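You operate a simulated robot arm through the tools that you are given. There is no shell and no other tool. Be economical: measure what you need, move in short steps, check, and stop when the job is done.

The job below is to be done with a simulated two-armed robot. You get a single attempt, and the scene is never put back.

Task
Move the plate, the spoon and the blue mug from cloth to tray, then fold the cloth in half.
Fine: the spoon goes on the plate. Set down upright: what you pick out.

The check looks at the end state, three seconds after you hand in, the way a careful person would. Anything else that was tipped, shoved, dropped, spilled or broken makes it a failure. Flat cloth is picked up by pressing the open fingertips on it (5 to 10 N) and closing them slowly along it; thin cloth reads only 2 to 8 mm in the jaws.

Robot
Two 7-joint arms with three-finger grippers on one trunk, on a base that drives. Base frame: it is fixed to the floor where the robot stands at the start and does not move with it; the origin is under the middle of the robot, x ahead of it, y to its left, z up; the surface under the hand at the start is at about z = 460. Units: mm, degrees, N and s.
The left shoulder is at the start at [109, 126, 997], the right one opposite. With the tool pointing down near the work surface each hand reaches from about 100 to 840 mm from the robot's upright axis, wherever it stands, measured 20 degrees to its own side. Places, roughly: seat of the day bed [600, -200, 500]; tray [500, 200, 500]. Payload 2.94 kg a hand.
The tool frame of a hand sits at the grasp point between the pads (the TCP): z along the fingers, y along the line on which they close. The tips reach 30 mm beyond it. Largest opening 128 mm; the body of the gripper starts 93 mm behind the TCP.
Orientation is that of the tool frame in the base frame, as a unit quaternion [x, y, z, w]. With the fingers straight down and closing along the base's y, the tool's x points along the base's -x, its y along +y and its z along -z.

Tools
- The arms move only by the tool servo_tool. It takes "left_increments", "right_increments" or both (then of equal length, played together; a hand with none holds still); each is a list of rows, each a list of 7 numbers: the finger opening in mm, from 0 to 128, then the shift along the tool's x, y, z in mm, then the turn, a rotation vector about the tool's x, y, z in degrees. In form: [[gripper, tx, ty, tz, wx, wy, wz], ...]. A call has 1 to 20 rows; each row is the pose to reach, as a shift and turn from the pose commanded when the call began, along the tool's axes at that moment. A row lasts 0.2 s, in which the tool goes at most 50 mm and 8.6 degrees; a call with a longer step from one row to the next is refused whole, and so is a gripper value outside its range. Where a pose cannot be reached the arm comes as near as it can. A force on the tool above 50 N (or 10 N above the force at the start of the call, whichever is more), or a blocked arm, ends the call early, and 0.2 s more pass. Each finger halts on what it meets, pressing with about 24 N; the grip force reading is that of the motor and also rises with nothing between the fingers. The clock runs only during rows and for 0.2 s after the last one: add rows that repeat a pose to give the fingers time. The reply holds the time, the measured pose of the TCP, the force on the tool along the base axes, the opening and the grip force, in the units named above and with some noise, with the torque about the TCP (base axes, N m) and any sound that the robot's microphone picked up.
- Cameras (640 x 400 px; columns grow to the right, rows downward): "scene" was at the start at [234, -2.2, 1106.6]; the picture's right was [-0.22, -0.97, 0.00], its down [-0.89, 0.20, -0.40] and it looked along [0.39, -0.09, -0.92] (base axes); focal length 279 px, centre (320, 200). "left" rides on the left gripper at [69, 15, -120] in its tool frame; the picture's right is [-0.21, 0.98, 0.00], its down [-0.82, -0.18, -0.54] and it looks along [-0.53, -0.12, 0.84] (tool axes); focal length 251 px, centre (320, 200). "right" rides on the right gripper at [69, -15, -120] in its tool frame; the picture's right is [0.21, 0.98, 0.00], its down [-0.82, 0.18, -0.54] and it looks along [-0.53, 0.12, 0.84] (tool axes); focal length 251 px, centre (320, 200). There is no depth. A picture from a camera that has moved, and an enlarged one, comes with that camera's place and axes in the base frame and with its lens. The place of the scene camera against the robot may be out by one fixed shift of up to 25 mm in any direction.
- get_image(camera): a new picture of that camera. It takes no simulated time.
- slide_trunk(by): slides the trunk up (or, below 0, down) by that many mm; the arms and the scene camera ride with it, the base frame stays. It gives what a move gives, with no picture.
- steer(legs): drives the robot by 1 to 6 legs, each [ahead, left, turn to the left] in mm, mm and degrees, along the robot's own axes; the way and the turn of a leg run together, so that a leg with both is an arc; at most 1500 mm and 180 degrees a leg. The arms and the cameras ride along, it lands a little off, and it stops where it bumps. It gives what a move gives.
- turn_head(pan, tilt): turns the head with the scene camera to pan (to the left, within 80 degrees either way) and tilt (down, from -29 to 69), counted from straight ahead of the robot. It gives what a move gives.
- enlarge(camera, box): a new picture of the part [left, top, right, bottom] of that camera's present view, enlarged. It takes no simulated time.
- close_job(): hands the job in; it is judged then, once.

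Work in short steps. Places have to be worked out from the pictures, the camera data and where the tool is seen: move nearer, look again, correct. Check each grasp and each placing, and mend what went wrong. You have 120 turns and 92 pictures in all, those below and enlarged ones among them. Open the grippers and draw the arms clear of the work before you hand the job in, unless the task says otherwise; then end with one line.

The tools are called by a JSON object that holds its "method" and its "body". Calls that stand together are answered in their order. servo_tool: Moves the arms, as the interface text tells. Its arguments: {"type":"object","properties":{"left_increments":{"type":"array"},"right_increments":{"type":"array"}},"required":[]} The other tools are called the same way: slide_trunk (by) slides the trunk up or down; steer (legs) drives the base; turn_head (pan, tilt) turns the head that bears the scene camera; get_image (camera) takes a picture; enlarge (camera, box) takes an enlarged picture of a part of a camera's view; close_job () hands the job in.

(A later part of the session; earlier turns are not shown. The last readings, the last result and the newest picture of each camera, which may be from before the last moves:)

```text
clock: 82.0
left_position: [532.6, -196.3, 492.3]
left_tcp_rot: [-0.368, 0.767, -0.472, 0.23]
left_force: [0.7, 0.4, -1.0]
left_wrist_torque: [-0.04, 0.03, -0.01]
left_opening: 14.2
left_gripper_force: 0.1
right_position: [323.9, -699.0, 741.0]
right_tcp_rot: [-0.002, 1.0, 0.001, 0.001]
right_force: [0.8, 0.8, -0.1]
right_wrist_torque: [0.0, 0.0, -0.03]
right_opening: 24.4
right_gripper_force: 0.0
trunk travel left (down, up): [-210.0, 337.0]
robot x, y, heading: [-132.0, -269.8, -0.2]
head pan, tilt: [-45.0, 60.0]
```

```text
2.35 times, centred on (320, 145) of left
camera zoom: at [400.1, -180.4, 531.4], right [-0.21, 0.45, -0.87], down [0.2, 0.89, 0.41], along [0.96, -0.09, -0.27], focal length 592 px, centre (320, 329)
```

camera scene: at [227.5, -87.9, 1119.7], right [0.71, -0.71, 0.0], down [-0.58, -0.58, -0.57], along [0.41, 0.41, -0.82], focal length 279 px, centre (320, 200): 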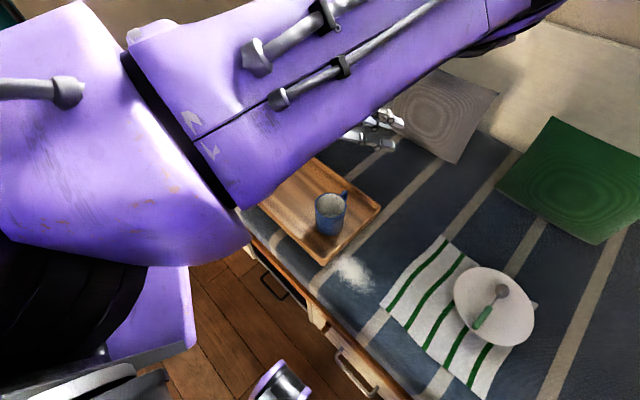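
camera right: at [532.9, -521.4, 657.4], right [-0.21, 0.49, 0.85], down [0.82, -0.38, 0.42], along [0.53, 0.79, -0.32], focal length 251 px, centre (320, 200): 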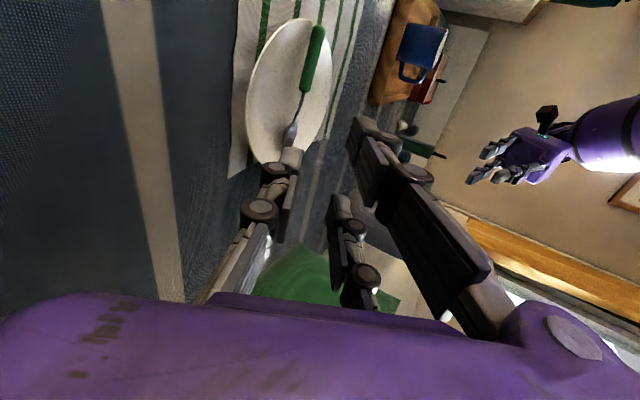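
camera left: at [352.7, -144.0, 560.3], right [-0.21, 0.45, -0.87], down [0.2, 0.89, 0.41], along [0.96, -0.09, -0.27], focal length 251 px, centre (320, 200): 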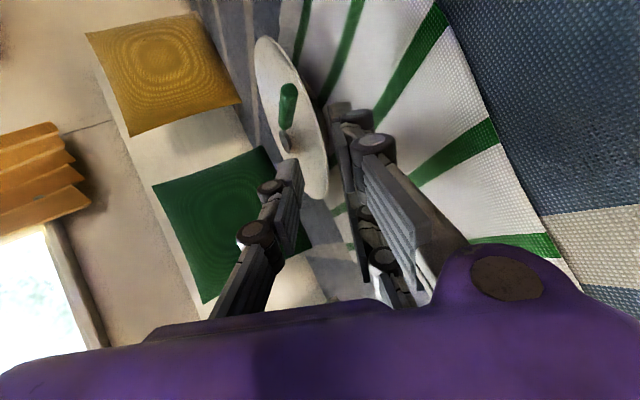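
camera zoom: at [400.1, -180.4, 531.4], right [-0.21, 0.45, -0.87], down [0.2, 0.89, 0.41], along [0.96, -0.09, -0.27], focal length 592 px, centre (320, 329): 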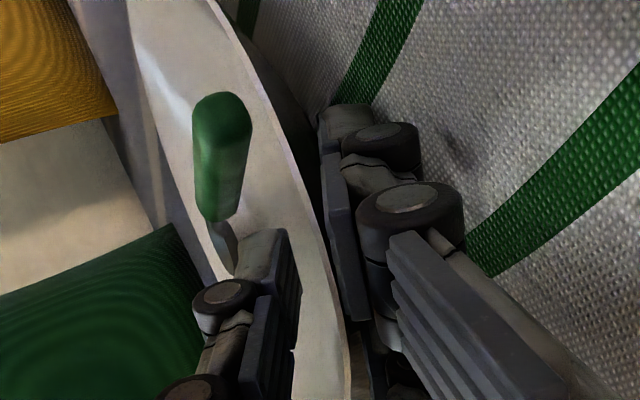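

No contact yet and well inside. I advance 4 mm more and close slowly.

{"method": "servo_tool", "body": {"left_increments": [[14, 0, -1, 4, 0, 0, 0], [14, 0, -1, 4, 0, 0, 0], [12, 0, -1, 4, 0, 0, 0], [10, 0, -1, 4, 0, 0, 0], [8, 0, -1, 4, 0, 0, 0], [6, 0, -1, 4, 0, 0, 0], [4, 0, -1, 4, 0, 0, 0], [2, 0, -1, 4, 0, 0, 0], [0, 0, -1, 4, 0, 0, 0], [0, 0, -1, 4, 0, 0, 0]]}}

{"method": "enlarge", "body": {"camera": "left", "box": [200, 0, 420, 230]}}

```text
clock: 84.2
left_position: [535.6, -200.5, 491.9]
left_tcp_rot: [-0.369, 0.768, -0.471, 0.229]
left_force: [0.1, 0.2, -1.7]
left_wrist_torque: [0.2, 0.18, 0.0]
left_opening: 6.1
left_gripper_force: 24.1
right_position: [323.8, -698.4, 742.2]
right_tcp_rot: [-0.001, 1.0, 0.001, 0.0]
right_force: [0.1, -0.7, -0.2]
right_wrist_torque: [0.02, -0.01, 0.0]
right_opening: 23.9
right_gripper_force: 0.1
trunk travel left (down, up): [-210.0, 337.0]
robot x, y, heading: [-132.7, -270.8, 0.0]
head pan, tilt: [-45.0, 60.0]
```

```text
1.74 times, centred on (310, 115) of left
camera zoom: at [403.3, -183.3, 530.8], right [-0.21, 0.45, -0.87], down [0.2, 0.89, 0.41], along [0.96, -0.09, -0.27], focal length 437 px, centre (337, 348)
```

zoom: 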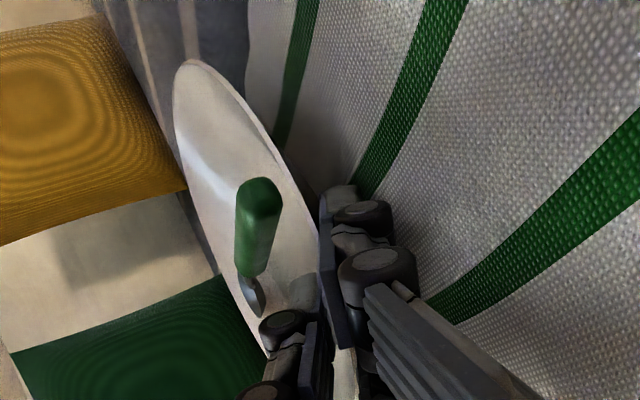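

Firm grip (6.1 mm, 24 N, torque showing load). I lift 40 mm slowly.

{"method": "servo_tool", "body": {"left_increments": [[0, 0, -4.5, -2.2, 0, 0, 0], [0, 0, -9, -4.5, 0, 0, 0], [0, 0, -14, -7, 0, 0, 0], [0, 0, -20, -10, 0, 0, 0], [0, 0, -28, -14, 0, 0, 0], [0, 0, -36, -18, 0, 0, 0], [0, 0, -36, -18, 0, 0, 0]]}}

{"method": "get_image", "body": {"camera": "left"}}

{"method": "get_image", "body": {"camera": "scene"}}

```text
clock: 85.8
left_position: [536.7, -201.0, 532.1]
left_tcp_rot: [-0.368, 0.768, -0.471, 0.229]
left_force: [0.7, -0.7, -2.1]
left_wrist_torque: [0.17, 0.19, 0.01]
left_opening: 5.8
left_gripper_force: 24.7
right_position: [322.6, -699.5, 740.9]
right_tcp_rot: [-0.002, 1.0, 0.0, 0.0]
right_force: [0.5, -0.4, -0.8]
right_wrist_torque: [0.02, 0.02, -0.02]
right_opening: 24.2
right_gripper_force: 0.0
trunk travel left (down, up): [-210.0, 337.0]
robot x, y, heading: [-130.9, -271.6, 0.1]
head pan, tilt: [-45.0, 60.0]
```

```text
32 pictures are left
camera left: at [402.9, -183.3, 571.5], right [-0.21, 0.45, -0.87], down [0.2, 0.89, 0.41], along [0.96, -0.09, -0.27], focal length 251 px, centre (320, 200)
```

left: 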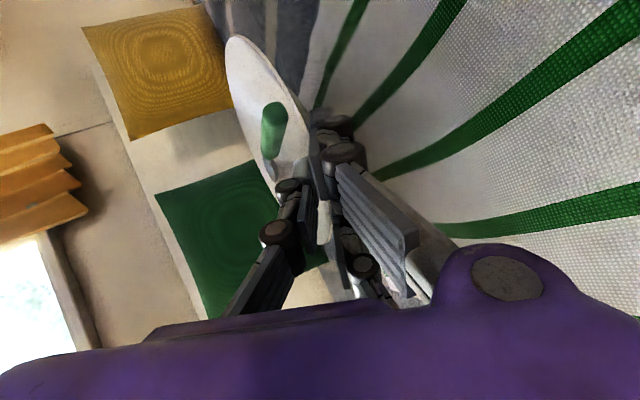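

```text
31 pictures are left
camera scene: at [102.1, -305.3, 1120.3], right [-0.63, -0.78, 0.0], down [-0.63, 0.51, -0.58], along [0.45, -0.37, -0.81], focal length 279 px, centre (320, 200)
```

scene: 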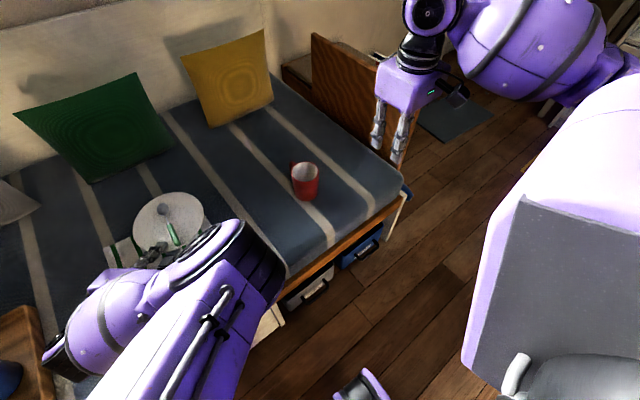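

The plate with the spoon is carried, nearly level. I raise it another 110 mm, then drive left 270 mm.

{"method": "servo_tool", "body": {"left_increments": [[0, 0, -12, -6, 0, 0, 0], [0, 0, -26, -13, 0, 0, 0], [0, 0, -42, -21, 0, 0, 0], [0, 0, -58, -29, 0, 0, 0], [0, 0, -74, -37, 0, 0, 0], [0, 0, -88, -44, 0, 0, 0], [0, 0, -98, -49.5, 0, 0, 0], [0, 0, -98, -49.5, 0, 0, 0]]}}

{"method": "get_image", "body": {"camera": "left"}}

```text
clock: 87.2
left_position: [477.3, -156.9, 545.9]
left_tcp_rot: [-0.418, 0.782, -0.421, 0.191]
left_force: [0.8, -0.3, -3.4]
left_wrist_torque: [0.12, 0.2, 0.03]
left_opening: 6.2
left_gripper_force: 23.8
right_position: [324.5, -699.2, 742.0]
right_tcp_rot: [-0.002, 1.0, 0.001, 0.001]
right_force: [0.0, -0.5, 0.0]
right_wrist_torque: [0.0, 0.02, 0.02]
right_opening: 24.0
right_gripper_force: 0.0
trunk travel left (down, up): [-210.0, 337.0]
robot x, y, heading: [-131.4, -271.0, 0.1]
head pan, tilt: [-45.0, 60.0]
stopped in row 6 (left hand): the arm was blocked; the commanded pose is now the measured one
```

```text
30 pictures are left
camera left: at [352.4, -148.8, 604.3], right [-0.36, 0.46, -0.81], down [0.21, 0.89, 0.41], along [0.91, -0.02, -0.41], focal length 251 px, centre (320, 200)
```

left: 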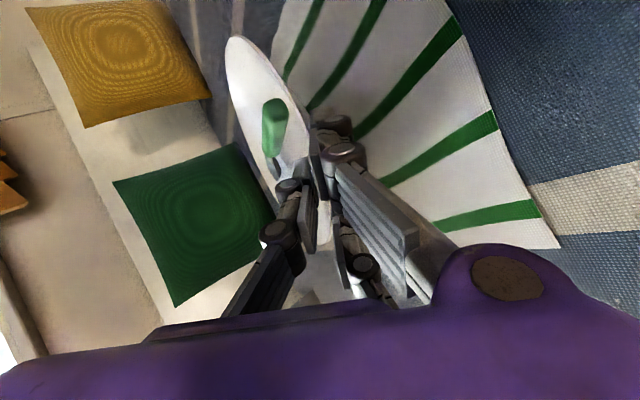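

The arm cannot rise there; I use the trunk to raise everything by 110 mm instead.

{"method": "slide_trunk", "body": {"by": 110}}

{"method": "get_image", "body": {"camera": "scene"}}

```text
clock: 88.6
left_position: [479.0, -162.6, 657.3]
left_tcp_rot: [-0.414, 0.783, -0.424, 0.19]
left_force: [0.3, -0.2, -3.3]
left_wrist_torque: [0.13, 0.19, -0.02]
left_opening: 5.9
left_gripper_force: 24.4
right_position: [324.8, -698.5, 850.5]
right_tcp_rot: [-0.002, 1.0, 0.0, 0.0]
right_force: [0.1, 0.1, -0.2]
right_wrist_torque: [0.01, 0.02, -0.02]
right_opening: 24.2
right_gripper_force: 0.0
trunk travel left (down, up): [-320.0, 227.0]
robot x, y, heading: [-130.1, -271.8, -0.1]
head pan, tilt: [-45.0, 60.0]
```

```text
29 pictures are left
camera scene: at [64.3, -306.0, 1228.2], right [-0.68, -0.73, 0.0], down [-0.63, 0.58, -0.52], along [0.38, -0.35, -0.85], focal length 279 px, centre (320, 200)
```

scene: 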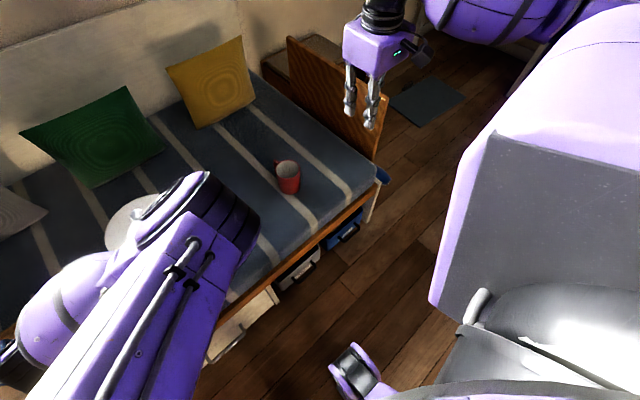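

The held plate is clear. Drive left 270 mm.

{"method": "steer", "body": {"legs": [[0, 140, 0], [0, 130, 0]]}}

{"method": "get_image", "body": {"camera": "left"}}

```text
clock: 91.9
left_position: [479.0, 107.1, 658.6]
left_tcp_rot: [-0.414, 0.782, -0.424, 0.191]
left_force: [0.6, 1.0, -3.7]
left_wrist_torque: [0.11, 0.21, -0.05]
left_opening: 5.9
left_gripper_force: 24.3
right_position: [324.4, -428.0, 851.4]
right_tcp_rot: [-0.001, 1.0, 0.0, 0.0]
right_force: [0.3, 0.0, 0.0]
right_wrist_torque: [-0.01, 0.03, 0.02]
right_opening: 24.2
right_gripper_force: 0.1
trunk travel left (down, up): [-320.0, 227.0]
robot x, y, heading: [-131.8, -1.3, -0.1]
head pan, tilt: [-45.0, 60.0]
```

```text
28 pictures are left
camera left: at [353.1, 117.3, 716.3], right [-0.35, 0.46, -0.81], down [0.22, 0.89, 0.41], along [0.91, -0.03, -0.41], focal length 251 px, centre (320, 200)
```

left: 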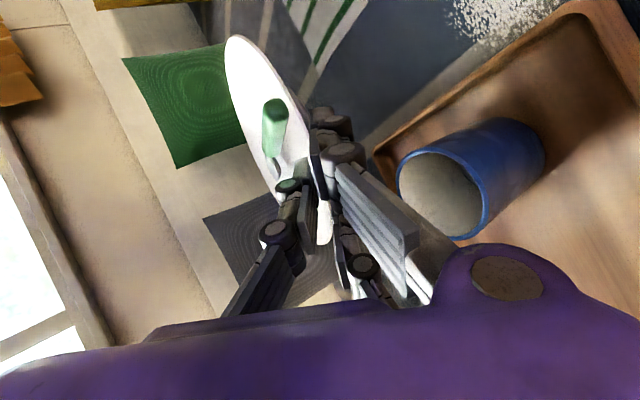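

Still held with the spoon. I level the plate (~8°) and carry it in y over the tray's free part, plate centre toward [528, 297].

{"method": "servo_tool", "body": {"left_increments": [[0, -4, 2, -3, 2, 0, 1], [0, -12, 5, -9, 4, 0, 2], [0, -24, 11, -18, 6, 0, 3], [0, -42, 19, -31, 7.7, 0, 3.6], [0, -60, 27, -44, 7.7, 0, 3.6], [0, -78, 35, -57, 7.7, 0, 3.6], [0, -96, 43, -70, 7.7, 0, 3.6], [0, -114, 51, -84, 7.7, 0, 3.6], [0, -132, 59, -97, 7.7, 0, 3.6], [0, -150, 67, -110, 7.7, 0, 3.6], [0, -168, 75, -123, 7.7, 0, 3.6], [0, -180, 80, -132, 7.7, 0, 3.6], [0, -186, 82.6, -136.5, 7.7, 0, 3.6], [0, -186, 82.6, -136.5, 7.7, 0, 3.6]]}}

{"method": "turn_head", "body": {"pan": 25, "tilt": 55}}

{"method": "get_image", "body": {"camera": "scene"}}

{"method": "get_image", "body": {"camera": "left"}}

```text
clock: 94.9
left_position: [459.2, 352.2, 658.8]
left_tcp_rot: [-0.374, 0.765, -0.47, 0.231]
left_force: [0.8, 0.8, -2.3]
left_wrist_torque: [0.14, 0.22, 0.03]
left_opening: 6.1
left_gripper_force: 24.1
right_position: [324.4, -430.1, 849.6]
right_tcp_rot: [-0.001, 1.0, -0.001, 0.0]
right_force: [-0.2, 0.4, 0.2]
right_wrist_torque: [-0.02, -0.01, -0.01]
right_opening: 24.3
right_gripper_force: 0.1
trunk travel left (down, up): [-320.0, 227.0]
robot x, y, heading: [-131.1, 0.7, 0.0]
head pan, tilt: [-45.0, 60.0]
```

```text
clock: 96.3
left_position: [459.2, 351.9, 658.3]
left_tcp_rot: [-0.376, 0.764, -0.47, 0.232]
left_force: [-0.6, 0.4, -2.5]
left_wrist_torque: [0.14, 0.16, 0.01]
left_opening: 6.1
left_gripper_force: 24.1
right_position: [324.5, -427.3, 851.7]
right_tcp_rot: [-0.001, 1.0, 0.0, 0.001]
right_force: [1.2, -0.1, -0.4]
right_wrist_torque: [0.0, -0.02, 0.02]
right_opening: 24.1
right_gripper_force: 0.0
trunk travel left (down, up): [-320.0, 227.0]
robot x, y, heading: [-129.0, -1.7, 0.0]
head pan, tilt: [25.0, 55.0]
```

```text
27 pictures are left
camera scene: at [88.1, 20.2, 1236.4], right [0.12, -0.99, 0.0], down [-0.78, -0.1, -0.61], along [0.61, 0.08, -0.79], focal length 279 px, centre (320, 200)
```

scene: 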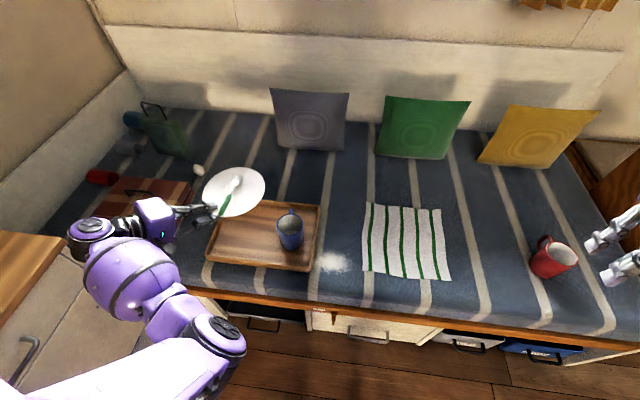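

```text
26 pictures are left
camera left: at [326.4, 367.1, 698.3], right [-0.22, 0.44, -0.87], down [0.18, 0.9, 0.41], along [0.96, -0.07, -0.27], focal length 251 px, centre (320, 200)
```

left: 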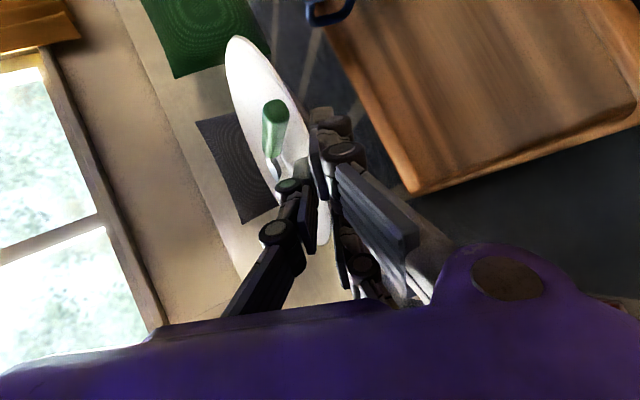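

Plate held over the tray's free side. I shift 18 mm toward the front-right and lower to about 15 mm above the tray floor.

{"method": "servo_tool", "body": {"left_increments": [[0, 9, 0, 0, 0, 0, 0], [0, 18, 14, 7, 0, 0, 0], [0, 18, 32, 16, 0, 0, 0], [0, 18, 54, 27, 0, 0, 0], [0, 18, 76, 38, 0, 0, 0], [0, 18, 96, 48.5, 0, 0, 0], [0, 18, 112, 56.5, 0, 0, 0], [0, 18, 121, 61, 0, 0, 0], [0, 18, 121, 61, 0, 0, 0]]}}

{"method": "enlarge", "body": {"camera": "scene", "box": [140, 150, 340, 290]}}

{"method": "get_image", "body": {"camera": "left"}}

```text
clock: 98.3
left_position: [447.5, 338.2, 521.3]
left_tcp_rot: [-0.376, 0.764, -0.47, 0.232]
left_force: [0.1, -0.3, -3.2]
left_wrist_torque: [0.11, 0.16, 0.04]
left_opening: 5.9
left_gripper_force: 24.0
right_position: [323.4, -427.9, 851.6]
right_tcp_rot: [-0.001, 1.0, 0.0, -0.001]
right_force: [0.0, -0.2, 0.0]
right_wrist_torque: [0.01, 0.0, -0.01]
right_opening: 24.1
right_gripper_force: 0.0
trunk travel left (down, up): [-320.0, 227.0]
robot x, y, heading: [-130.9, -1.9, -0.0]
head pan, tilt: [25.0, 55.0]
```

```text
2.86 times, centred on (240, 220) of scene
camera zoom: at [78.9, 41.4, 1232.6], right [0.42, -0.91, 0.0], down [-0.74, -0.35, -0.57], along [0.52, 0.24, -0.82], focal length 798 px, centre (549, 143)
```

zoom: 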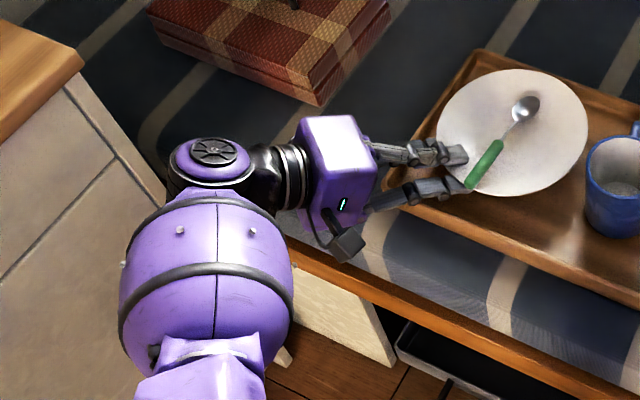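

```text
24 pictures are left
camera left: at [315.9, 353.1, 560.8], right [-0.22, 0.44, -0.87], down [0.18, 0.89, 0.41], along [0.96, -0.07, -0.27], focal length 251 px, centre (320, 200)
```

left: 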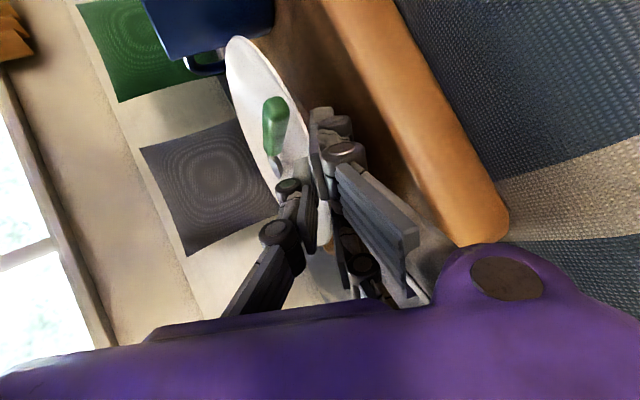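

Plate centre ≈ [522, 284], clear of mug and walls. I lower slowly, watching for contact.

{"method": "servo_tool", "body": {"left_increments": [[0, 0, 4.5, 2.3, 0, 0, 0], [0, 0, 8, 4, 0, 0, 0], [0, 0, 10.7, 5.4, 0, 0, 0], [0, 0, 13, 6.6, 0, 0, 0], [0, 0, 13, 6.6, 0, 0, 0]]}}

```text
clock: 99.5
left_position: [446.8, 339.0, 507.5]
left_tcp_rot: [-0.376, 0.764, -0.47, 0.232]
left_force: [-0.2, 0.5, -3.0]
left_wrist_torque: [0.2, 0.21, 0.01]
left_opening: 5.9
left_gripper_force: 24.0
right_position: [323.3, -428.2, 850.5]
right_tcp_rot: [-0.002, 1.0, 0.0, 0.0]
right_force: [0.5, -0.4, -0.3]
right_wrist_torque: [-0.03, -0.04, 0.03]
right_opening: 24.2
right_gripper_force: 0.1
trunk travel left (down, up): [-320.0, 227.0]
robot x, y, heading: [-132.0, -4.1, 0.0]
head pan, tilt: [25.0, 55.0]
```

No contact yet; continue in ~2 mm steps.

{"method": "servo_tool", "body": {"left_increments": [[0, 0, 1.8, 0.9, 0, 0, 0], [0, 0, 3.6, 1.8, 0, 0, 0], [0, 0, 5.4, 2.7, 0, 0, 0], [0, 0, 5.4, 2.7, 0, 0, 0]]}}

```text
clock: 100.5
left_position: [449.1, 337.3, 503.6]
left_tcp_rot: [-0.374, 0.764, -0.47, 0.235]
left_force: [3.0, 1.7, 11.7]
left_wrist_torque: [0.08, 0.73, -0.09]
left_opening: 6.0
left_gripper_force: 24.0
right_position: [323.1, -428.4, 852.0]
right_tcp_rot: [-0.002, 1.0, -0.001, 0.001]
right_force: [0.2, 1.1, -0.5]
right_wrist_torque: [0.02, 0.03, 0.0]
right_opening: 24.0
right_gripper_force: 0.0
trunk travel left (down, up): [-320.0, 227.0]
robot x, y, heading: [-131.4, -0.8, 0.1]
head pan, tilt: [25.0, 55.0]
```

Contact (12 N). I ease 1 mm up, open gently to 14 mm, and withdraw along the tool axis.

{"method": "servo_tool", "body": {"left_increments": [[4, 0, -1, -0.5, 0, 0, 0], [7, 0, -1, -0.5, 0, 0, 0], [9, 0, -1, -0.5, 0, 0, 0], [11, 0, -1, -0.5, 0, 0, 0], [14, 0, -1, -1, 0, 0, 0], [14, 0, -1, -1, 0, 0, 0], [14, 0, -1, -8, 0, 0, 0], [14, 0, -1, -18, 0, 0, 0], [14, 0, -1, -30, 0, 0, 0], [14, 0, -1, -45, 0, 0, 0]]}}

{"method": "enlarge", "body": {"camera": "scene", "box": [180, 130, 380, 270]}}

```text
clock: 102.7
left_position: [416.3, 361.4, 523.7]
left_tcp_rot: [-0.375, 0.765, -0.47, 0.232]
left_force: [0.5, -0.2, 0.0]
left_wrist_torque: [0.02, 0.01, 0.0]
left_opening: 13.6
left_gripper_force: 0.1
right_position: [322.7, -429.0, 851.3]
right_tcp_rot: [-0.002, 1.0, 0.0, 0.0]
right_force: [0.7, 0.0, -0.7]
right_wrist_torque: [0.0, 0.03, -0.03]
right_opening: 24.0
right_gripper_force: 0.3
trunk travel left (down, up): [-320.0, 227.0]
robot x, y, heading: [-133.6, 0.9, -0.1]
head pan, tilt: [25.0, 55.0]
```

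```text
2.86 times, centred on (280, 200) of scene
camera zoom: at [78.3, 41.5, 1232.6], right [0.42, -0.91, 0.0], down [-0.74, -0.35, -0.57], along [0.52, 0.24, -0.82], focal length 798 px, centre (434, 200)
```

zoom: 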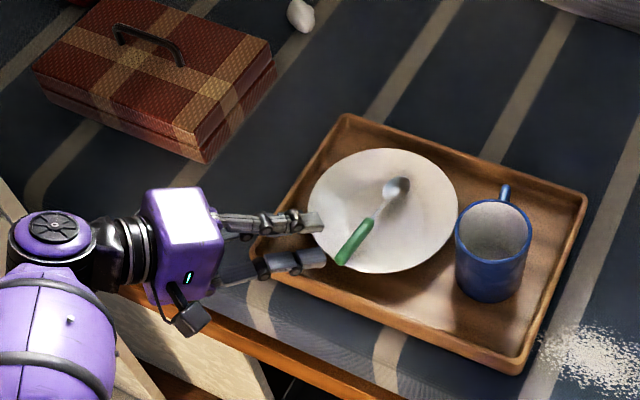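

Plate, spoon and mug stand well in the tray. I withdraw the left hand up and turn it to point down.

{"method": "servo_tool", "body": {"left_increments": [[14, 0, -5, -25, 0, 0, 0], [14, 0, -30, -45, 0, 0, 0], [14, 0, -60, -60, -5, 0, 0], [14, 0, -90, -75, -12, 0, 0], [14, 0, -120, -90, -20, 0, 0], [14, 0, -150, -100, -28, 0, 0], [14, 0, -160, -105, -36, 0, 0], [14, 0, -160, -105, -44, 0, 0], [14, 0, -160, -105, -52, 0, 0], [14, 0, -160, -105, -60, 0, 0], [14, 0, -160, -105, -63, 0, 0]]}}

```text
clock: 105.1
left_position: [398.7, 375.6, 714.5]
left_tcp_rot: [-0.441, 0.897, 0.0, 0.002]
left_force: [-1.1, 0.0, -0.8]
left_wrist_torque: [0.0, 0.01, 0.03]
left_opening: 14.0
left_gripper_force: 0.1
right_position: [324.9, -428.1, 851.7]
right_tcp_rot: [-0.001, 1.0, 0.0, 0.001]
right_force: [-1.0, 0.2, -0.3]
right_wrist_torque: [-0.01, -0.02, 0.01]
right_opening: 24.3
right_gripper_force: 0.0
trunk travel left (down, up): [-320.0, 227.0]
robot x, y, heading: [-132.4, -2.3, 0.2]
head pan, tilt: [25.0, 55.0]
```

{"method": "servo_tool", "body": {"left_increments": [[30, 10, -8, -20, 0, 0, 7.5], [40, 28, -21, -45, 0, 0, 15], [40, 46, -35, -70, 0, 0, 22.5], [40, 64, -49, -90, 0, 0, 30], [40, 82, -63, -90, 0, 0, 37.5], [40, 100, -77, -90, 0, 0, 45], [40, 119, -91, -90, 0, 0, 52], [40, 119, -91, -90, 0, 0, 52]]}}

{"method": "slide_trunk", "body": {"by": -110}}

```text
clock: 106.9
left_position: [397.1, 224.7, 805.6]
left_tcp_rot: [-0.002, 1.0, -0.001, 0.002]
left_force: [-0.5, 1.1, 0.4]
left_wrist_torque: [0.02, -0.02, 0.04]
left_opening: 40.0
left_gripper_force: 0.0
right_position: [322.8, -429.0, 850.8]
right_tcp_rot: [-0.003, 1.0, 0.0, 0.0]
right_force: [0.6, 0.1, -0.1]
right_wrist_torque: [0.03, -0.04, -0.01]
right_opening: 24.0
right_gripper_force: 0.1
trunk travel left (down, up): [-320.0, 227.0]
robot x, y, heading: [-131.5, 2.9, -0.0]
head pan, tilt: [25.0, 55.0]
```

```text
clock: 108.3
left_position: [398.5, 226.4, 693.8]
left_tcp_rot: [-0.004, 1.0, 0.0, 0.003]
left_force: [-0.2, 0.2, 0.4]
left_wrist_torque: [0.0, 0.02, -0.02]
left_opening: 39.9
left_gripper_force: 0.1
right_position: [323.0, -428.7, 742.1]
right_tcp_rot: [-0.001, 1.0, 0.0, 0.001]
right_force: [-0.6, -0.1, -0.8]
right_wrist_torque: [-0.01, -0.03, 0.05]
right_opening: 24.1
right_gripper_force: 0.2
trunk travel left (down, up): [-210.0, 337.0]
robot x, y, heading: [-132.5, -4.8, 0.3]
head pan, tilt: [25.0, 55.0]
```

Drive to stand in front of the cloth: right 200 mm, ahead 90 mm; then look.

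{"method": "steer", "body": {"legs": [[0, -200, 0], [90, 0, 0]]}}

{"method": "turn_head", "body": {"pan": 0, "tilt": 60}}

{"method": "get_image", "body": {"camera": "scene"}}

```text
clock: 111.4
left_position: [486.6, 26.9, 692.1]
left_tcp_rot: [-0.002, 1.0, 0.0, 0.002]
left_force: [0.0, -0.3, -0.6]
left_wrist_torque: [0.04, 0.01, -0.01]
left_opening: 39.7
left_gripper_force: 0.1
right_position: [412.0, -626.0, 741.0]
right_tcp_rot: [-0.001, 1.0, -0.001, 0.0]
right_force: [-0.6, 0.3, -0.1]
right_wrist_torque: [-0.03, 0.01, -0.01]
right_opening: 23.8
right_gripper_force: 0.1
trunk travel left (down, up): [-210.0, 337.0]
robot x, y, heading: [-43.1, -197.4, -0.2]
head pan, tilt: [25.0, 55.0]
```

```text
clock: 112.3
left_position: [486.4, 27.0, 692.3]
left_tcp_rot: [-0.003, 1.0, 0.0, 0.002]
left_force: [0.9, 0.0, 0.1]
left_wrist_torque: [-0.01, 0.0, 0.02]
left_opening: 39.8
left_gripper_force: 0.1
right_position: [410.8, -627.8, 741.7]
right_tcp_rot: [-0.002, 1.0, 0.0, 0.0]
right_force: [0.0, 0.2, 0.4]
right_wrist_torque: [0.03, 0.0, 0.02]
right_opening: 24.2
right_gripper_force: 0.0
trunk travel left (down, up): [-210.0, 337.0]
robot x, y, heading: [-44.1, -192.4, -0.0]
head pan, tilt: [0.0, 60.0]
```

```text
22 pictures are left
camera scene: at [198.5, -152.2, 1122.1], right [0.47, -0.88, 0.0], down [-0.71, -0.37, -0.6], along [0.53, 0.28, -0.8], focal length 279 px, centre (320, 200)
```

scene: 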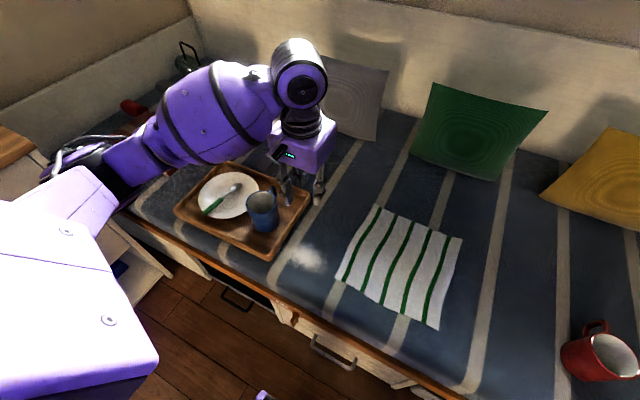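

Everything is in place; the cloth lies flat with near corners ≈ [433, -81] and [438, -328], far edge x ≈ 698. I bring both hands over the near corners.

{"method": "servo_tool", "body": {"left_increments": [[44, 4, -15, 0, 0, 0, 0], [44, 8, -35, 5, 0, 0, 0], [44, 14, -55, 15, 0, 0, 0], [44, 20, -75, 30, 0, 0, 0], [44, 25, -95, 45, 0, 0, 0], [44, 30, -115, 60, 0, 0, 0], [44, 36, -130, 75, 0, 0, 0], [44, 36, -137, 85, 0, 0, 0], [44, 36, -137, 92, 0, 0, 0], [44, 36, -137, 92, 0, 0, 0], [44, 36, -137, 92, 0, 0, 0]], "right_increments": [[30, -4, 33, 10, 0, 0, 0], [40, -8, 66, 20, 0, 0, 0], [44, -12, 99, 30, 0, 0, 0], [44, -16, 132, 45, 0, 0, 0], [44, -20, 165, 60, 0, 0, 0], [44, -24, 198, 75, 0, 0, 0], [44, -28, 231, 90, 0, 0, 0], [44, -32, 264, 105, 0, 0, 0], [44, -36, 297, 120, 0, 0, 0], [44, -39, 327, 141, 0, 0, 0], [44, -39, 327, 141, 0, 0, 0]]}}

{"method": "get_image", "body": {"camera": "right"}}

{"method": "get_image", "body": {"camera": "left"}}

```text
clock: 114.7
left_position: [452.8, -111.5, 600.5]
left_tcp_rot: [-0.001, 1.0, 0.0, 0.001]
left_force: [-0.7, 0.8, -1.4]
left_wrist_torque: [-0.02, -0.02, -0.03]
left_opening: 44.0
left_gripper_force: 0.1
right_position: [448.7, -301.0, 601.5]
right_tcp_rot: [-0.001, 1.0, 0.0, 0.0]
right_force: [0.2, -0.4, 0.5]
right_wrist_torque: [-0.04, 0.01, -0.03]
right_opening: 43.9
right_gripper_force: 0.0
trunk travel left (down, up): [-210.0, 337.0]
robot x, y, heading: [-41.6, -194.9, -0.0]
head pan, tilt: [0.0, 60.0]
```

```text
21 pictures are left
camera right: at [379.6, -318.1, 722.3], right [-0.22, 0.98, 0.0], down [0.82, 0.18, 0.54], along [0.53, 0.12, -0.84], focal length 251 px, centre (320, 200)
```

right: 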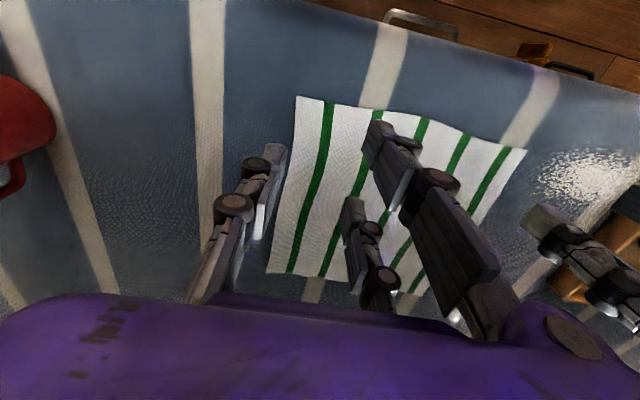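

```text
20 pictures are left
camera left: at [383.1, -96.3, 719.3], right [0.21, 0.98, 0.0], down [0.82, -0.18, 0.54], along [0.53, -0.11, -0.84], focal length 251 px, centre (320, 200)
```

left: 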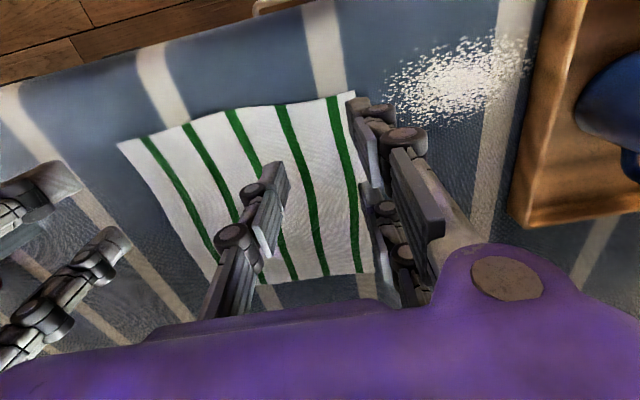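

Cloth: near edge x ≈ 432 (y -331…-74.5), far edge x ≈ 688. Grip points: left [446, -103], right [446, -302]; I go down to tips ~6 mm above, opening 24 mm.

{"method": "servo_tool", "body": {"left_increments": [[36, 3, 4, 25, 0, 0, 0], [28, 6, 8, 55, 0, 0, 0], [24, 7, 8.5, 85, 0, 0, 0], [24, 7, 8.5, 98, 0, 0, 0], [24, 7, 8.5, 103, 0, 0, 0], [24, 7, 8.5, 103, 0, 0, 0]], "right_increments": [[36, 2, 0, 25, 0, 0, 0], [28, 3, -1, 55, 0, 0, 0], [24, 3, -1, 85, 0, 0, 0], [24, 3, -1, 99, 0, 0, 0], [24, 3, -1, 104, 0, 0, 0], [24, 3, -1, 104, 0, 0, 0]]}}

```text
clock: 116.1
left_position: [445.5, -103.2, 495.0]
left_tcp_rot: [-0.002, 1.0, -0.001, 0.002]
left_force: [-0.3, 0.0, -0.7]
left_wrist_torque: [0.02, -0.01, -0.01]
left_opening: 24.1
left_gripper_force: 0.0
right_position: [447.2, -300.7, 496.9]
right_tcp_rot: [-0.001, 1.0, 0.0, 0.001]
right_force: [1.4, -0.5, 0.3]
right_wrist_torque: [-0.02, 0.01, 0.01]
right_opening: 24.2
right_gripper_force: 0.0
trunk travel left (down, up): [-210.0, 337.0]
robot x, y, heading: [-44.9, -201.4, 0.0]
head pan, tilt: [0.0, 60.0]
```

No contact yet. I lower both 4 mm more slowly.

{"method": "servo_tool", "body": {"left_increments": [[24, 0, 0, 2, 0, 0, 0], [24, 0, 0, 4, 0, 0, 0], [24, 0, 0, 4, 0, 0, 0]], "right_increments": [[24, 0, 0, 2, 0, 0, 0], [24, 0, 0, 4, 0, 0, 0], [24, 0, 0, 4, 0, 0, 0]]}}

```text
clock: 116.9
left_position: [445.7, -100.6, 492.0]
left_tcp_rot: [-0.003, 1.0, 0.0, 0.002]
left_force: [0.0, -0.3, -1.1]
left_wrist_torque: [-0.02, -0.03, -0.03]
left_opening: 24.2
left_gripper_force: 0.0
right_position: [446.1, -301.7, 491.8]
right_tcp_rot: [-0.001, 1.0, 0.0, -0.001]
right_force: [0.0, -0.2, 0.1]
right_wrist_torque: [0.01, -0.03, -0.01]
right_opening: 23.9
right_gripper_force: 0.2
trunk travel left (down, up): [-210.0, 337.0]
robot x, y, heading: [-43.8, -196.2, 0.2]
head pan, tilt: [0.0, 60.0]
```

{"method": "servo_tool", "body": {"left_increments": [[24, 0, 0, 1, 0, 0, 0], [24, 0, 0, 2, 0, 0, 0], [24, 0, 0, 2, 0, 0, 0]], "right_increments": [[24, 0, 0, 1, 0, 0, 0], [24, 0, 0, 2, 0, 0, 0], [24, 0, 0, 2, 0, 0, 0]]}}

```text
clock: 117.7
left_position: [444.8, -102.0, 490.7]
left_tcp_rot: [-0.002, 1.0, 0.0, 0.002]
left_force: [0.5, -0.1, 1.9]
left_wrist_torque: [-0.02, 0.02, 0.01]
left_opening: 24.2
left_gripper_force: 0.1
right_position: [447.0, -302.4, 490.9]
right_tcp_rot: [-0.001, 1.0, 0.0, 0.0]
right_force: [0.7, -0.1, 0.6]
right_wrist_torque: [0.02, -0.03, 0.01]
right_opening: 23.9
right_gripper_force: 0.0
trunk travel left (down, up): [-210.0, 337.0]
robot x, y, heading: [-43.9, -194.3, 0.1]
head pan, tilt: [0.0, 60.0]
```

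Light contact begins. One more small press on both.

{"method": "servo_tool", "body": {"left_increments": [[24, 0, 0, 0.7, 0, 0, 0], [24, 0, 0, 1.2, 0, 0, 0], [24, 0, 0, 1.2, 0, 0, 0]], "right_increments": [[24, 0, 0, 1, 0, 0, 0], [24, 0, 0, 1.7, 0, 0, 0], [24, 0, 0, 1.7, 0, 0, 0]]}}

```text
clock: 118.5
left_position: [443.7, -102.8, 492.3]
left_tcp_rot: [-0.001, 1.0, 0.0, 0.003]
left_force: [0.5, 0.5, 0.3]
left_wrist_torque: [0.03, -0.02, -0.03]
left_opening: 24.0
left_gripper_force: 0.1
right_position: [446.7, -300.8, 489.9]
right_tcp_rot: [0.0, 1.0, -0.001, 0.003]
right_force: [-0.4, -2.1, 23.8]
right_wrist_torque: [-0.26, 0.16, 0.0]
right_opening: 23.9
right_gripper_force: 0.1
trunk travel left (down, up): [-210.0, 337.0]
robot x, y, heading: [-44.0, -197.8, -0.1]
head pan, tilt: [0.0, 60.0]
```

Right presses too hard (24 N), left not. I raise the right 0.8 mm and lower the left 1.2 mm.

{"method": "servo_tool", "body": {"left_increments": [[24, 0, 0, 0.6, 0, 0, 0], [24, 0, 0, 1.2, 0, 0, 0], [24, 0, 0, 1.2, 0, 0, 0]], "right_increments": [[24, 0, 0, -0.4, 0, 0, 0], [24, 0, 0, -0.7, 0, 0, 0], [24, 0, 0, -0.7, 0, 0, 0]]}}

```text
clock: 119.3
left_position: [443.6, -101.8, 490.2]
left_tcp_rot: [-0.002, 1.0, -0.001, 0.003]
left_force: [-2.1, 0.0, 12.9]
left_wrist_torque: [-0.06, -0.02, -0.01]
left_opening: 23.7
left_gripper_force: 0.0
right_position: [445.9, -300.9, 490.1]
right_tcp_rot: [-0.001, 1.0, -0.001, 0.001]
right_force: [4.0, 0.1, 19.0]
right_wrist_torque: [-0.15, -0.05, 0.03]
right_opening: 23.7
right_gripper_force: 0.0
trunk travel left (down, up): [-210.0, 337.0]
robot x, y, heading: [-41.0, -199.9, -0.2]
head pan, tilt: [0.0, 60.0]
```

Raise slightly and close both slowly.

{"method": "servo_tool", "body": {"left_increments": [[24, 0, 0, -0.3, 0, 0, 0], [22, 0, 0, -0.3, 0, 0, 0], [20, 0, 0, -0.3, 0, 0, 0], [18, 0, 0, -0.3, 0, 0, 0], [16, 0, 0, -0.3, 0, 0, 0], [14, 0, 0, -0.3, 0, 0, 0], [12, 0, 0, -0.3, 0, 0, 0], [10, 0, 0, -0.3, 0, 0, 0], [8, 0, 0, -0.3, 0, 0, 0], [6, 0, 0, -0.3, 0, 0, 0], [4, 0, 0, -0.3, 0, 0, 0], [2, 0, 0, -0.3, 0, 0, 0], [0, 0, 0, -0.3, 0, 0, 0], [0, 0, 0, -0.3, 0, 0, 0]], "right_increments": [[24, 0, 0, -0.6, 0, 0, 0], [22, 0, 0, -0.6, 0, 0, 0], [20, 0, 0, -0.6, 0, 0, 0], [18, 0, 0, -0.6, 0, 0, 0], [16, 0, 0, -0.6, 0, 0, 0], [14, 0, 0, -0.6, 0, 0, 0], [12, 0, 0, -0.6, 0, 0, 0], [10, 0, 0, -0.6, 0, 0, 0], [8, 0, 0, -0.6, 0, 0, 0], [6, 0, 0, -0.6, 0, 0, 0], [4, 0, 0, -0.6, 0, 0, 0], [2, 0, 0, -0.6, 0, 0, 0], [0, 0, 0, -0.6, 0, 0, 0], [0, 0, 0, -0.6, 0, 0, 0]]}}

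{"method": "get_image", "body": {"camera": "left"}}

```text
clock: 122.3
left_position: [444.9, -102.1, 489.7]
left_tcp_rot: [-0.002, 1.0, 0.0, 0.002]
left_force: [0.1, -0.2, 0.5]
left_wrist_torque: [0.0, 0.0, 0.0]
left_opening: 0.1
left_gripper_force: 2.4
right_position: [447.1, -299.1, 490.4]
right_tcp_rot: [-0.001, 1.0, 0.0, 0.0]
right_force: [0.3, 0.6, -0.7]
right_wrist_torque: [0.01, -0.04, 0.01]
right_opening: 0.0
right_gripper_force: 2.9
trunk travel left (down, up): [-210.0, 337.0]
robot x, y, heading: [-46.9, -195.9, -0.2]
head pan, tilt: [0.0, 60.0]
```

```text
19 pictures are left
camera left: at [375.1, -86.3, 608.9], right [0.21, 0.98, 0.0], down [0.82, -0.18, 0.54], along [0.53, -0.11, -0.84], focal length 251 px, centre (320, 200)
```

left: 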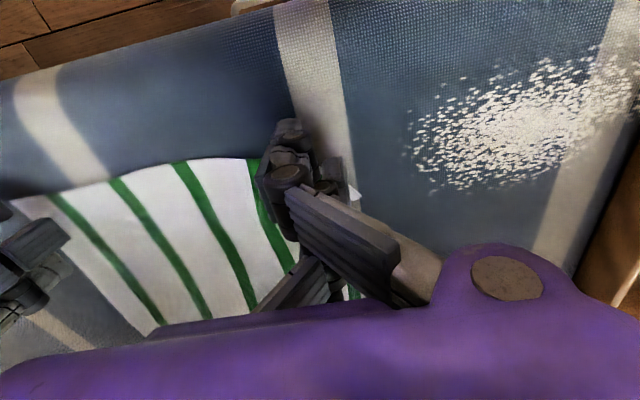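

Nothing was caught: the press was too light while closing. I reopen and press again a bit deeper.

{"method": "servo_tool", "body": {"left_increments": [[0, 0, 0, -5, 0, 0, 0], [14, 0, 0, -6, 0, 0, 0], [26, 0, 0, -6, 0, 0, 0], [26, 0, 0, -3, 0, 0, 0], [26, 0, 0, -1, 0, 0, 0], [26, 0, 0, 0.3, 0, 0, 0], [26, 0, 0, 0.3, 0, 0, 0]], "right_increments": [[0, 0, 0, -5, 0, 0, 0], [14, 0, 0, -6, 0, 0, 0], [26, 0, 0, -6, 0, 0, 0], [26, 0, 0, -3, 0, 0, 0], [26, 0, 0, -1, 0, 0, 0], [26, 0, 0, 0.3, 0, 0, 0], [26, 0, 0, 0.3, 0, 0, 0]]}}

```text
clock: 123.9
left_position: [445.2, -101.6, 490.8]
left_tcp_rot: [-0.001, 1.0, -0.001, 0.003]
left_force: [-3.1, 1.7, 23.0]
left_wrist_torque: [0.07, -0.23, -0.01]
left_opening: 26.1
left_gripper_force: 0.0
right_position: [446.1, -300.8, 492.1]
right_tcp_rot: [-0.001, 1.0, 0.0, 0.001]
right_force: [0.3, -0.5, 0.0]
right_wrist_torque: [-0.08, -0.03, -0.03]
right_opening: 26.4
right_gripper_force: 0.1
trunk travel left (down, up): [-210.0, 337.0]
robot x, y, heading: [-42.6, -199.7, -0.2]
head pan, tilt: [0.0, 60.0]
```

Left 23 N, right none. I trim (left up 0.8, right down 1.2) and check.

{"method": "servo_tool", "body": {"left_increments": [[26, 0, 0, -0.8, 0, 0, 0], [26, 0, 0, -0.8, 0, 0, 0]], "right_increments": [[26, 0, 0, 1, 0, 0, 0], [26, 0, 0, 1.2, 0, 0, 0]]}}

```text
clock: 124.5
left_position: [444.6, -100.3, 490.1]
left_tcp_rot: [-0.003, 1.0, 0.0, 0.003]
left_force: [4.4, 1.2, 15.8]
left_wrist_torque: [-0.04, -0.28, 0.02]
left_opening: 25.8
left_gripper_force: 0.0
right_position: [447.6, -301.9, 490.3]
right_tcp_rot: [-0.001, 1.0, 0.0, 0.002]
right_force: [-1.5, -2.0, 13.6]
right_wrist_torque: [-0.02, 0.14, 0.0]
right_opening: 25.6
right_gripper_force: 0.0
trunk travel left (down, up): [-210.0, 337.0]
robot x, y, heading: [-43.3, -196.6, 0.1]
head pan, tilt: [0.0, 60.0]
```

Both press ~15 N. I close part-way (to 14 mm) and check the forces.

{"method": "servo_tool", "body": {"left_increments": [[24, 0, 0, 0, 0, 0, 0], [22, 0, 0, 0.1, 0, 0, 0], [20, 0, 0, 0.2, 0, 0, 0], [18, 0, 0, 0.3, 0, 0, 0], [16, 0, 0, 0.4, 0, 0, 0], [14, 0, 0, 0.5, 0, 0, 0]], "right_increments": [[24, 0, 0, 0, 0, 0, 0], [22, 0, 0, 0.1, 0, 0, 0], [20, 0, 0, 0.2, 0, 0, 0], [18, 0, 0, 0.3, 0, 0, 0], [16, 0, 0, 0.4, 0, 0, 0], [14, 0, 0, 0.5, 0, 0, 0]]}}

{"method": "get_image", "body": {"camera": "right"}}

```text
clock: 125.9
left_position: [441.5, -100.6, 490.1]
left_tcp_rot: [-0.003, 1.0, 0.0, 0.002]
left_force: [-0.4, -0.4, 2.7]
left_wrist_torque: [0.02, -0.01, -0.01]
left_opening: 13.5
left_gripper_force: 0.0
right_position: [447.1, -299.5, 488.3]
right_tcp_rot: [-0.001, 1.0, 0.001, 0.003]
right_force: [1.9, 3.9, 28.4]
right_wrist_torque: [0.37, -0.09, 0.02]
right_opening: 13.8
right_gripper_force: 0.1
trunk travel left (down, up): [-210.0, 337.0]
robot x, y, heading: [-45.2, -199.8, -0.1]
head pan, tilt: [0.0, 60.0]
```

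```text
18 pictures are left
camera right: at [376.6, -315.8, 609.3], right [-0.22, 0.98, 0.0], down [0.82, 0.18, 0.54], along [0.53, 0.12, -0.84], focal length 251 px, centre (320, 200)
```

right: 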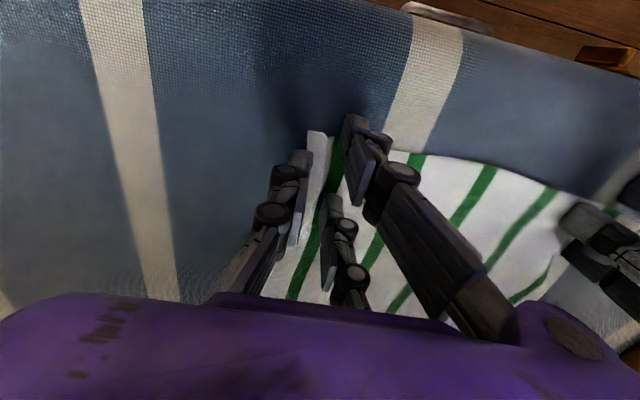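

The right is gathering cloth. Close on: right as is, left 0.8 mm lower.

{"method": "servo_tool", "body": {"left_increments": [[14, 0, 0, 0.8, 0, 0, 0], [12, 0, 0, 0.9, 0, 0, 0], [10, 0, 0, 1, 0, 0, 0], [8, 0, 0, 1.1, 0, 0, 0], [6, 0, 0, 1.2, 0, 0, 0], [4, 0, 0, 1.2, 0, 0, 0], [2, 0, 0, 1.2, 0, 0, 0], [0, 0, 0, 1.2, 0, 0, 0], [0, 0, 0, 1.2, 0, 0, 0]], "right_increments": [[14, 0, 0, 0, 0, 0, 0], [12, 0, 0, 0, 0, 0, 0], [10, 0, 0, 0, 0, 0, 0], [8, 0, 0, 0, 0, 0, 0], [6, 0, 0, 0, 0, 0, 0], [4, 0, 0, 0, 0, 0, 0], [2, 0, 0, 0, 0, 0, 0], [0, 0, 0, 0, 0, 0, 0], [0, 0, 0, 0, 0, 0, 0]]}}

{"method": "get_image", "body": {"camera": "left"}}

```text
clock: 127.9
left_position: [444.1, -101.4, 488.7]
left_tcp_rot: [-0.002, 1.0, 0.0, 0.002]
left_force: [0.0, 0.1, 0.4]
left_wrist_torque: [-0.02, -0.03, 0.02]
left_opening: 0.1
left_gripper_force: 2.7
right_position: [446.4, -300.6, 487.3]
right_tcp_rot: [-0.001, 1.0, 0.001, 0.0]
right_force: [0.0, 0.4, -0.2]
right_wrist_torque: [0.02, -0.01, -0.01]
right_opening: 0.2
right_gripper_force: 2.9
trunk travel left (down, up): [-210.0, 337.0]
robot x, y, heading: [-46.2, -200.5, -0.0]
head pan, tilt: [0.0, 60.0]
```

```text
17 pictures are left
camera left: at [374.2, -86.3, 608.0], right [0.21, 0.98, 0.0], down [0.82, -0.18, 0.54], along [0.53, -0.11, -0.84], focal length 251 px, centre (320, 200)
```

left: 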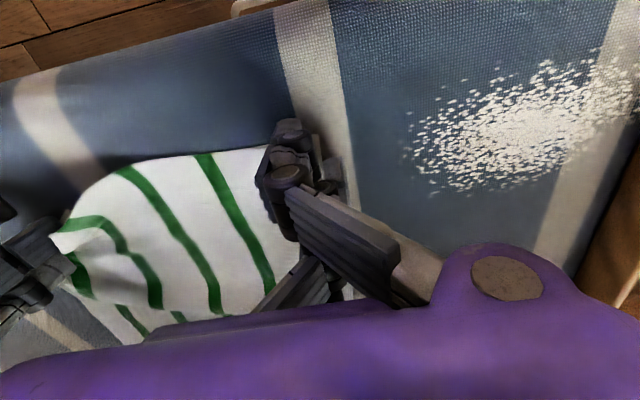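

Again slipped out at the very end: the tips rise as they close. I raise both hands and look at the cloth's state.

{"method": "servo_tool", "body": {"left_increments": [[0, 0, 0, -15, 0, 0, 0], [20, 0, 0, -45, 0, 0, 0], [26, 0, 0, -80, 0, 0, 0], [26, 0, 0, -80, 0, 0, 0]], "right_increments": [[0, 0, 0, -15, 0, 0, 0], [20, 0, 0, -45, 0, 0, 0], [26, 0, 0, -80, 0, 0, 0], [26, 0, 0, -80, 0, 0, 0]]}}

{"method": "get_image", "body": {"camera": "right"}}

```text
clock: 128.9
left_position: [443.0, -99.6, 567.1]
left_tcp_rot: [-0.002, 1.0, 0.0, 0.0]
left_force: [-0.2, -0.1, -0.3]
left_wrist_torque: [0.02, 0.04, -0.02]
left_opening: 26.0
left_gripper_force: 0.1
right_position: [447.9, -300.1, 569.0]
right_tcp_rot: [-0.001, 1.0, 0.0, 0.001]
right_force: [-0.3, -0.4, -0.6]
right_wrist_torque: [0.02, 0.04, -0.02]
right_opening: 25.7
right_gripper_force: 0.1
trunk travel left (down, up): [-210.0, 337.0]
robot x, y, heading: [-42.1, -195.0, -0.3]
head pan, tilt: [0.0, 60.0]
```

```text
16 pictures are left
camera right: at [377.2, -315.8, 689.1], right [-0.22, 0.98, 0.0], down [0.82, 0.18, 0.54], along [0.53, 0.12, -0.84], focal length 251 px, centre (320, 200)
```

right: 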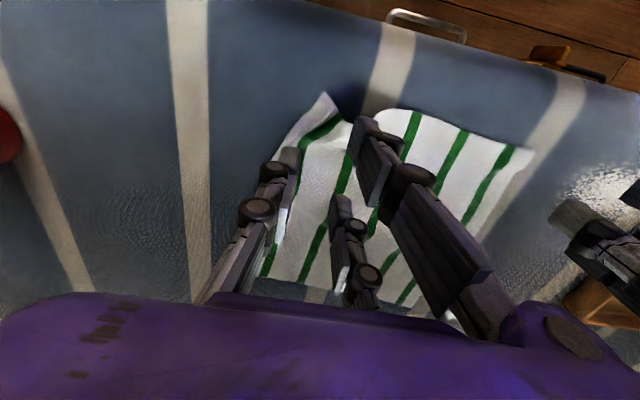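

The cloth has a small ridge at the right ([435, -283]) and shifted a bit toward me; left near corner ≈ [421, -100]. I go again at adjusted points, this time sinking ~5 mm progressively while closing.

{"method": "servo_tool", "body": {"left_increments": [[26, 5, -26, 20, 0, 0, 0], [26, 5, -26, 50, 0, 0, 0], [26, 5, -26, 70, 0, 0, 0], [26, 5, -26, 77, 0, 0, 0], [26, 5, -26, 78.3, 0, 0, 0], [24, 5, -26, 78.5, 0, 0, 0], [22, 5, -26, 78.8, 0, 0, 0], [20, 5, -26, 79.1, 0, 0, 0], [18, 5, -26, 79.4, 0, 0, 0], [16, 5, -26, 79.7, 0, 0, 0], [14, 5, -26, 80, 0, 0, 0], [12, 5, -26, 80.6, 0, 0, 0], [10, 5, -26, 81.2, 0, 0, 0], [8, 5, -26, 81.8, 0, 0, 0], [6, 5, -26, 82.4, 0, 0, 0], [4, 5, -26, 83, 0, 0, 0], [2, 5, -26, 83.6, 0, 0, 0], [0, 5, -26, 83.8, 0, 0, 0], [0, 5, -26, 83.8, 0, 0, 0]], "right_increments": [[26, 8, 17, 20, 0, 0, 0], [30, 8, 17, 50, 0, 0, 0], [30, 8, 17, 70, 0, 0, 0], [30, 8, 17, 78, 0, 0, 0], [28, 8, 17, 79.5, 0, 0, 0], [26, 8, 17, 79.5, 0, 0, 0], [24, 8, 17, 79.6, 0, 0, 0], [22, 8, 17, 79.8, 0, 0, 0], [19, 8, 17, 80, 0, 0, 0], [16, 8, 17, 80.2, 0, 0, 0], [14, 8, 17, 80.5, 0, 0, 0], [12, 8, 17, 81.1, 0, 0, 0], [10, 8, 17, 81.7, 0, 0, 0], [8, 8, 17, 82.3, 0, 0, 0], [6, 8, 17, 82.9, 0, 0, 0], [4, 8, 17, 83.5, 0, 0, 0], [2, 8, 17, 84.1, 0, 0, 0], [0, 8, 17, 84.5, 0, 0, 0], [0, 8, 17, 84.5, 0, 0, 0]]}}

```text
clock: 132.9
left_position: [439.9, -126.2, 483.4]
left_tcp_rot: [-0.003, 1.0, 0.002, 0.002]
left_force: [-0.6, 0.3, 0.2]
left_wrist_torque: [0.01, 0.01, 0.0]
left_opening: 0.2
left_gripper_force: 3.4
right_position: [436.5, -284.5, 482.6]
right_tcp_rot: [0.0, 1.0, 0.0, -0.001]
right_force: [0.7, -0.4, 0.1]
right_wrist_torque: [-0.01, 0.0, 0.04]
right_opening: 0.0
right_gripper_force: 2.9
trunk travel left (down, up): [-210.0, 337.0]
robot x, y, heading: [-43.6, -197.1, -0.1]
head pan, tilt: [0.0, 60.0]
```

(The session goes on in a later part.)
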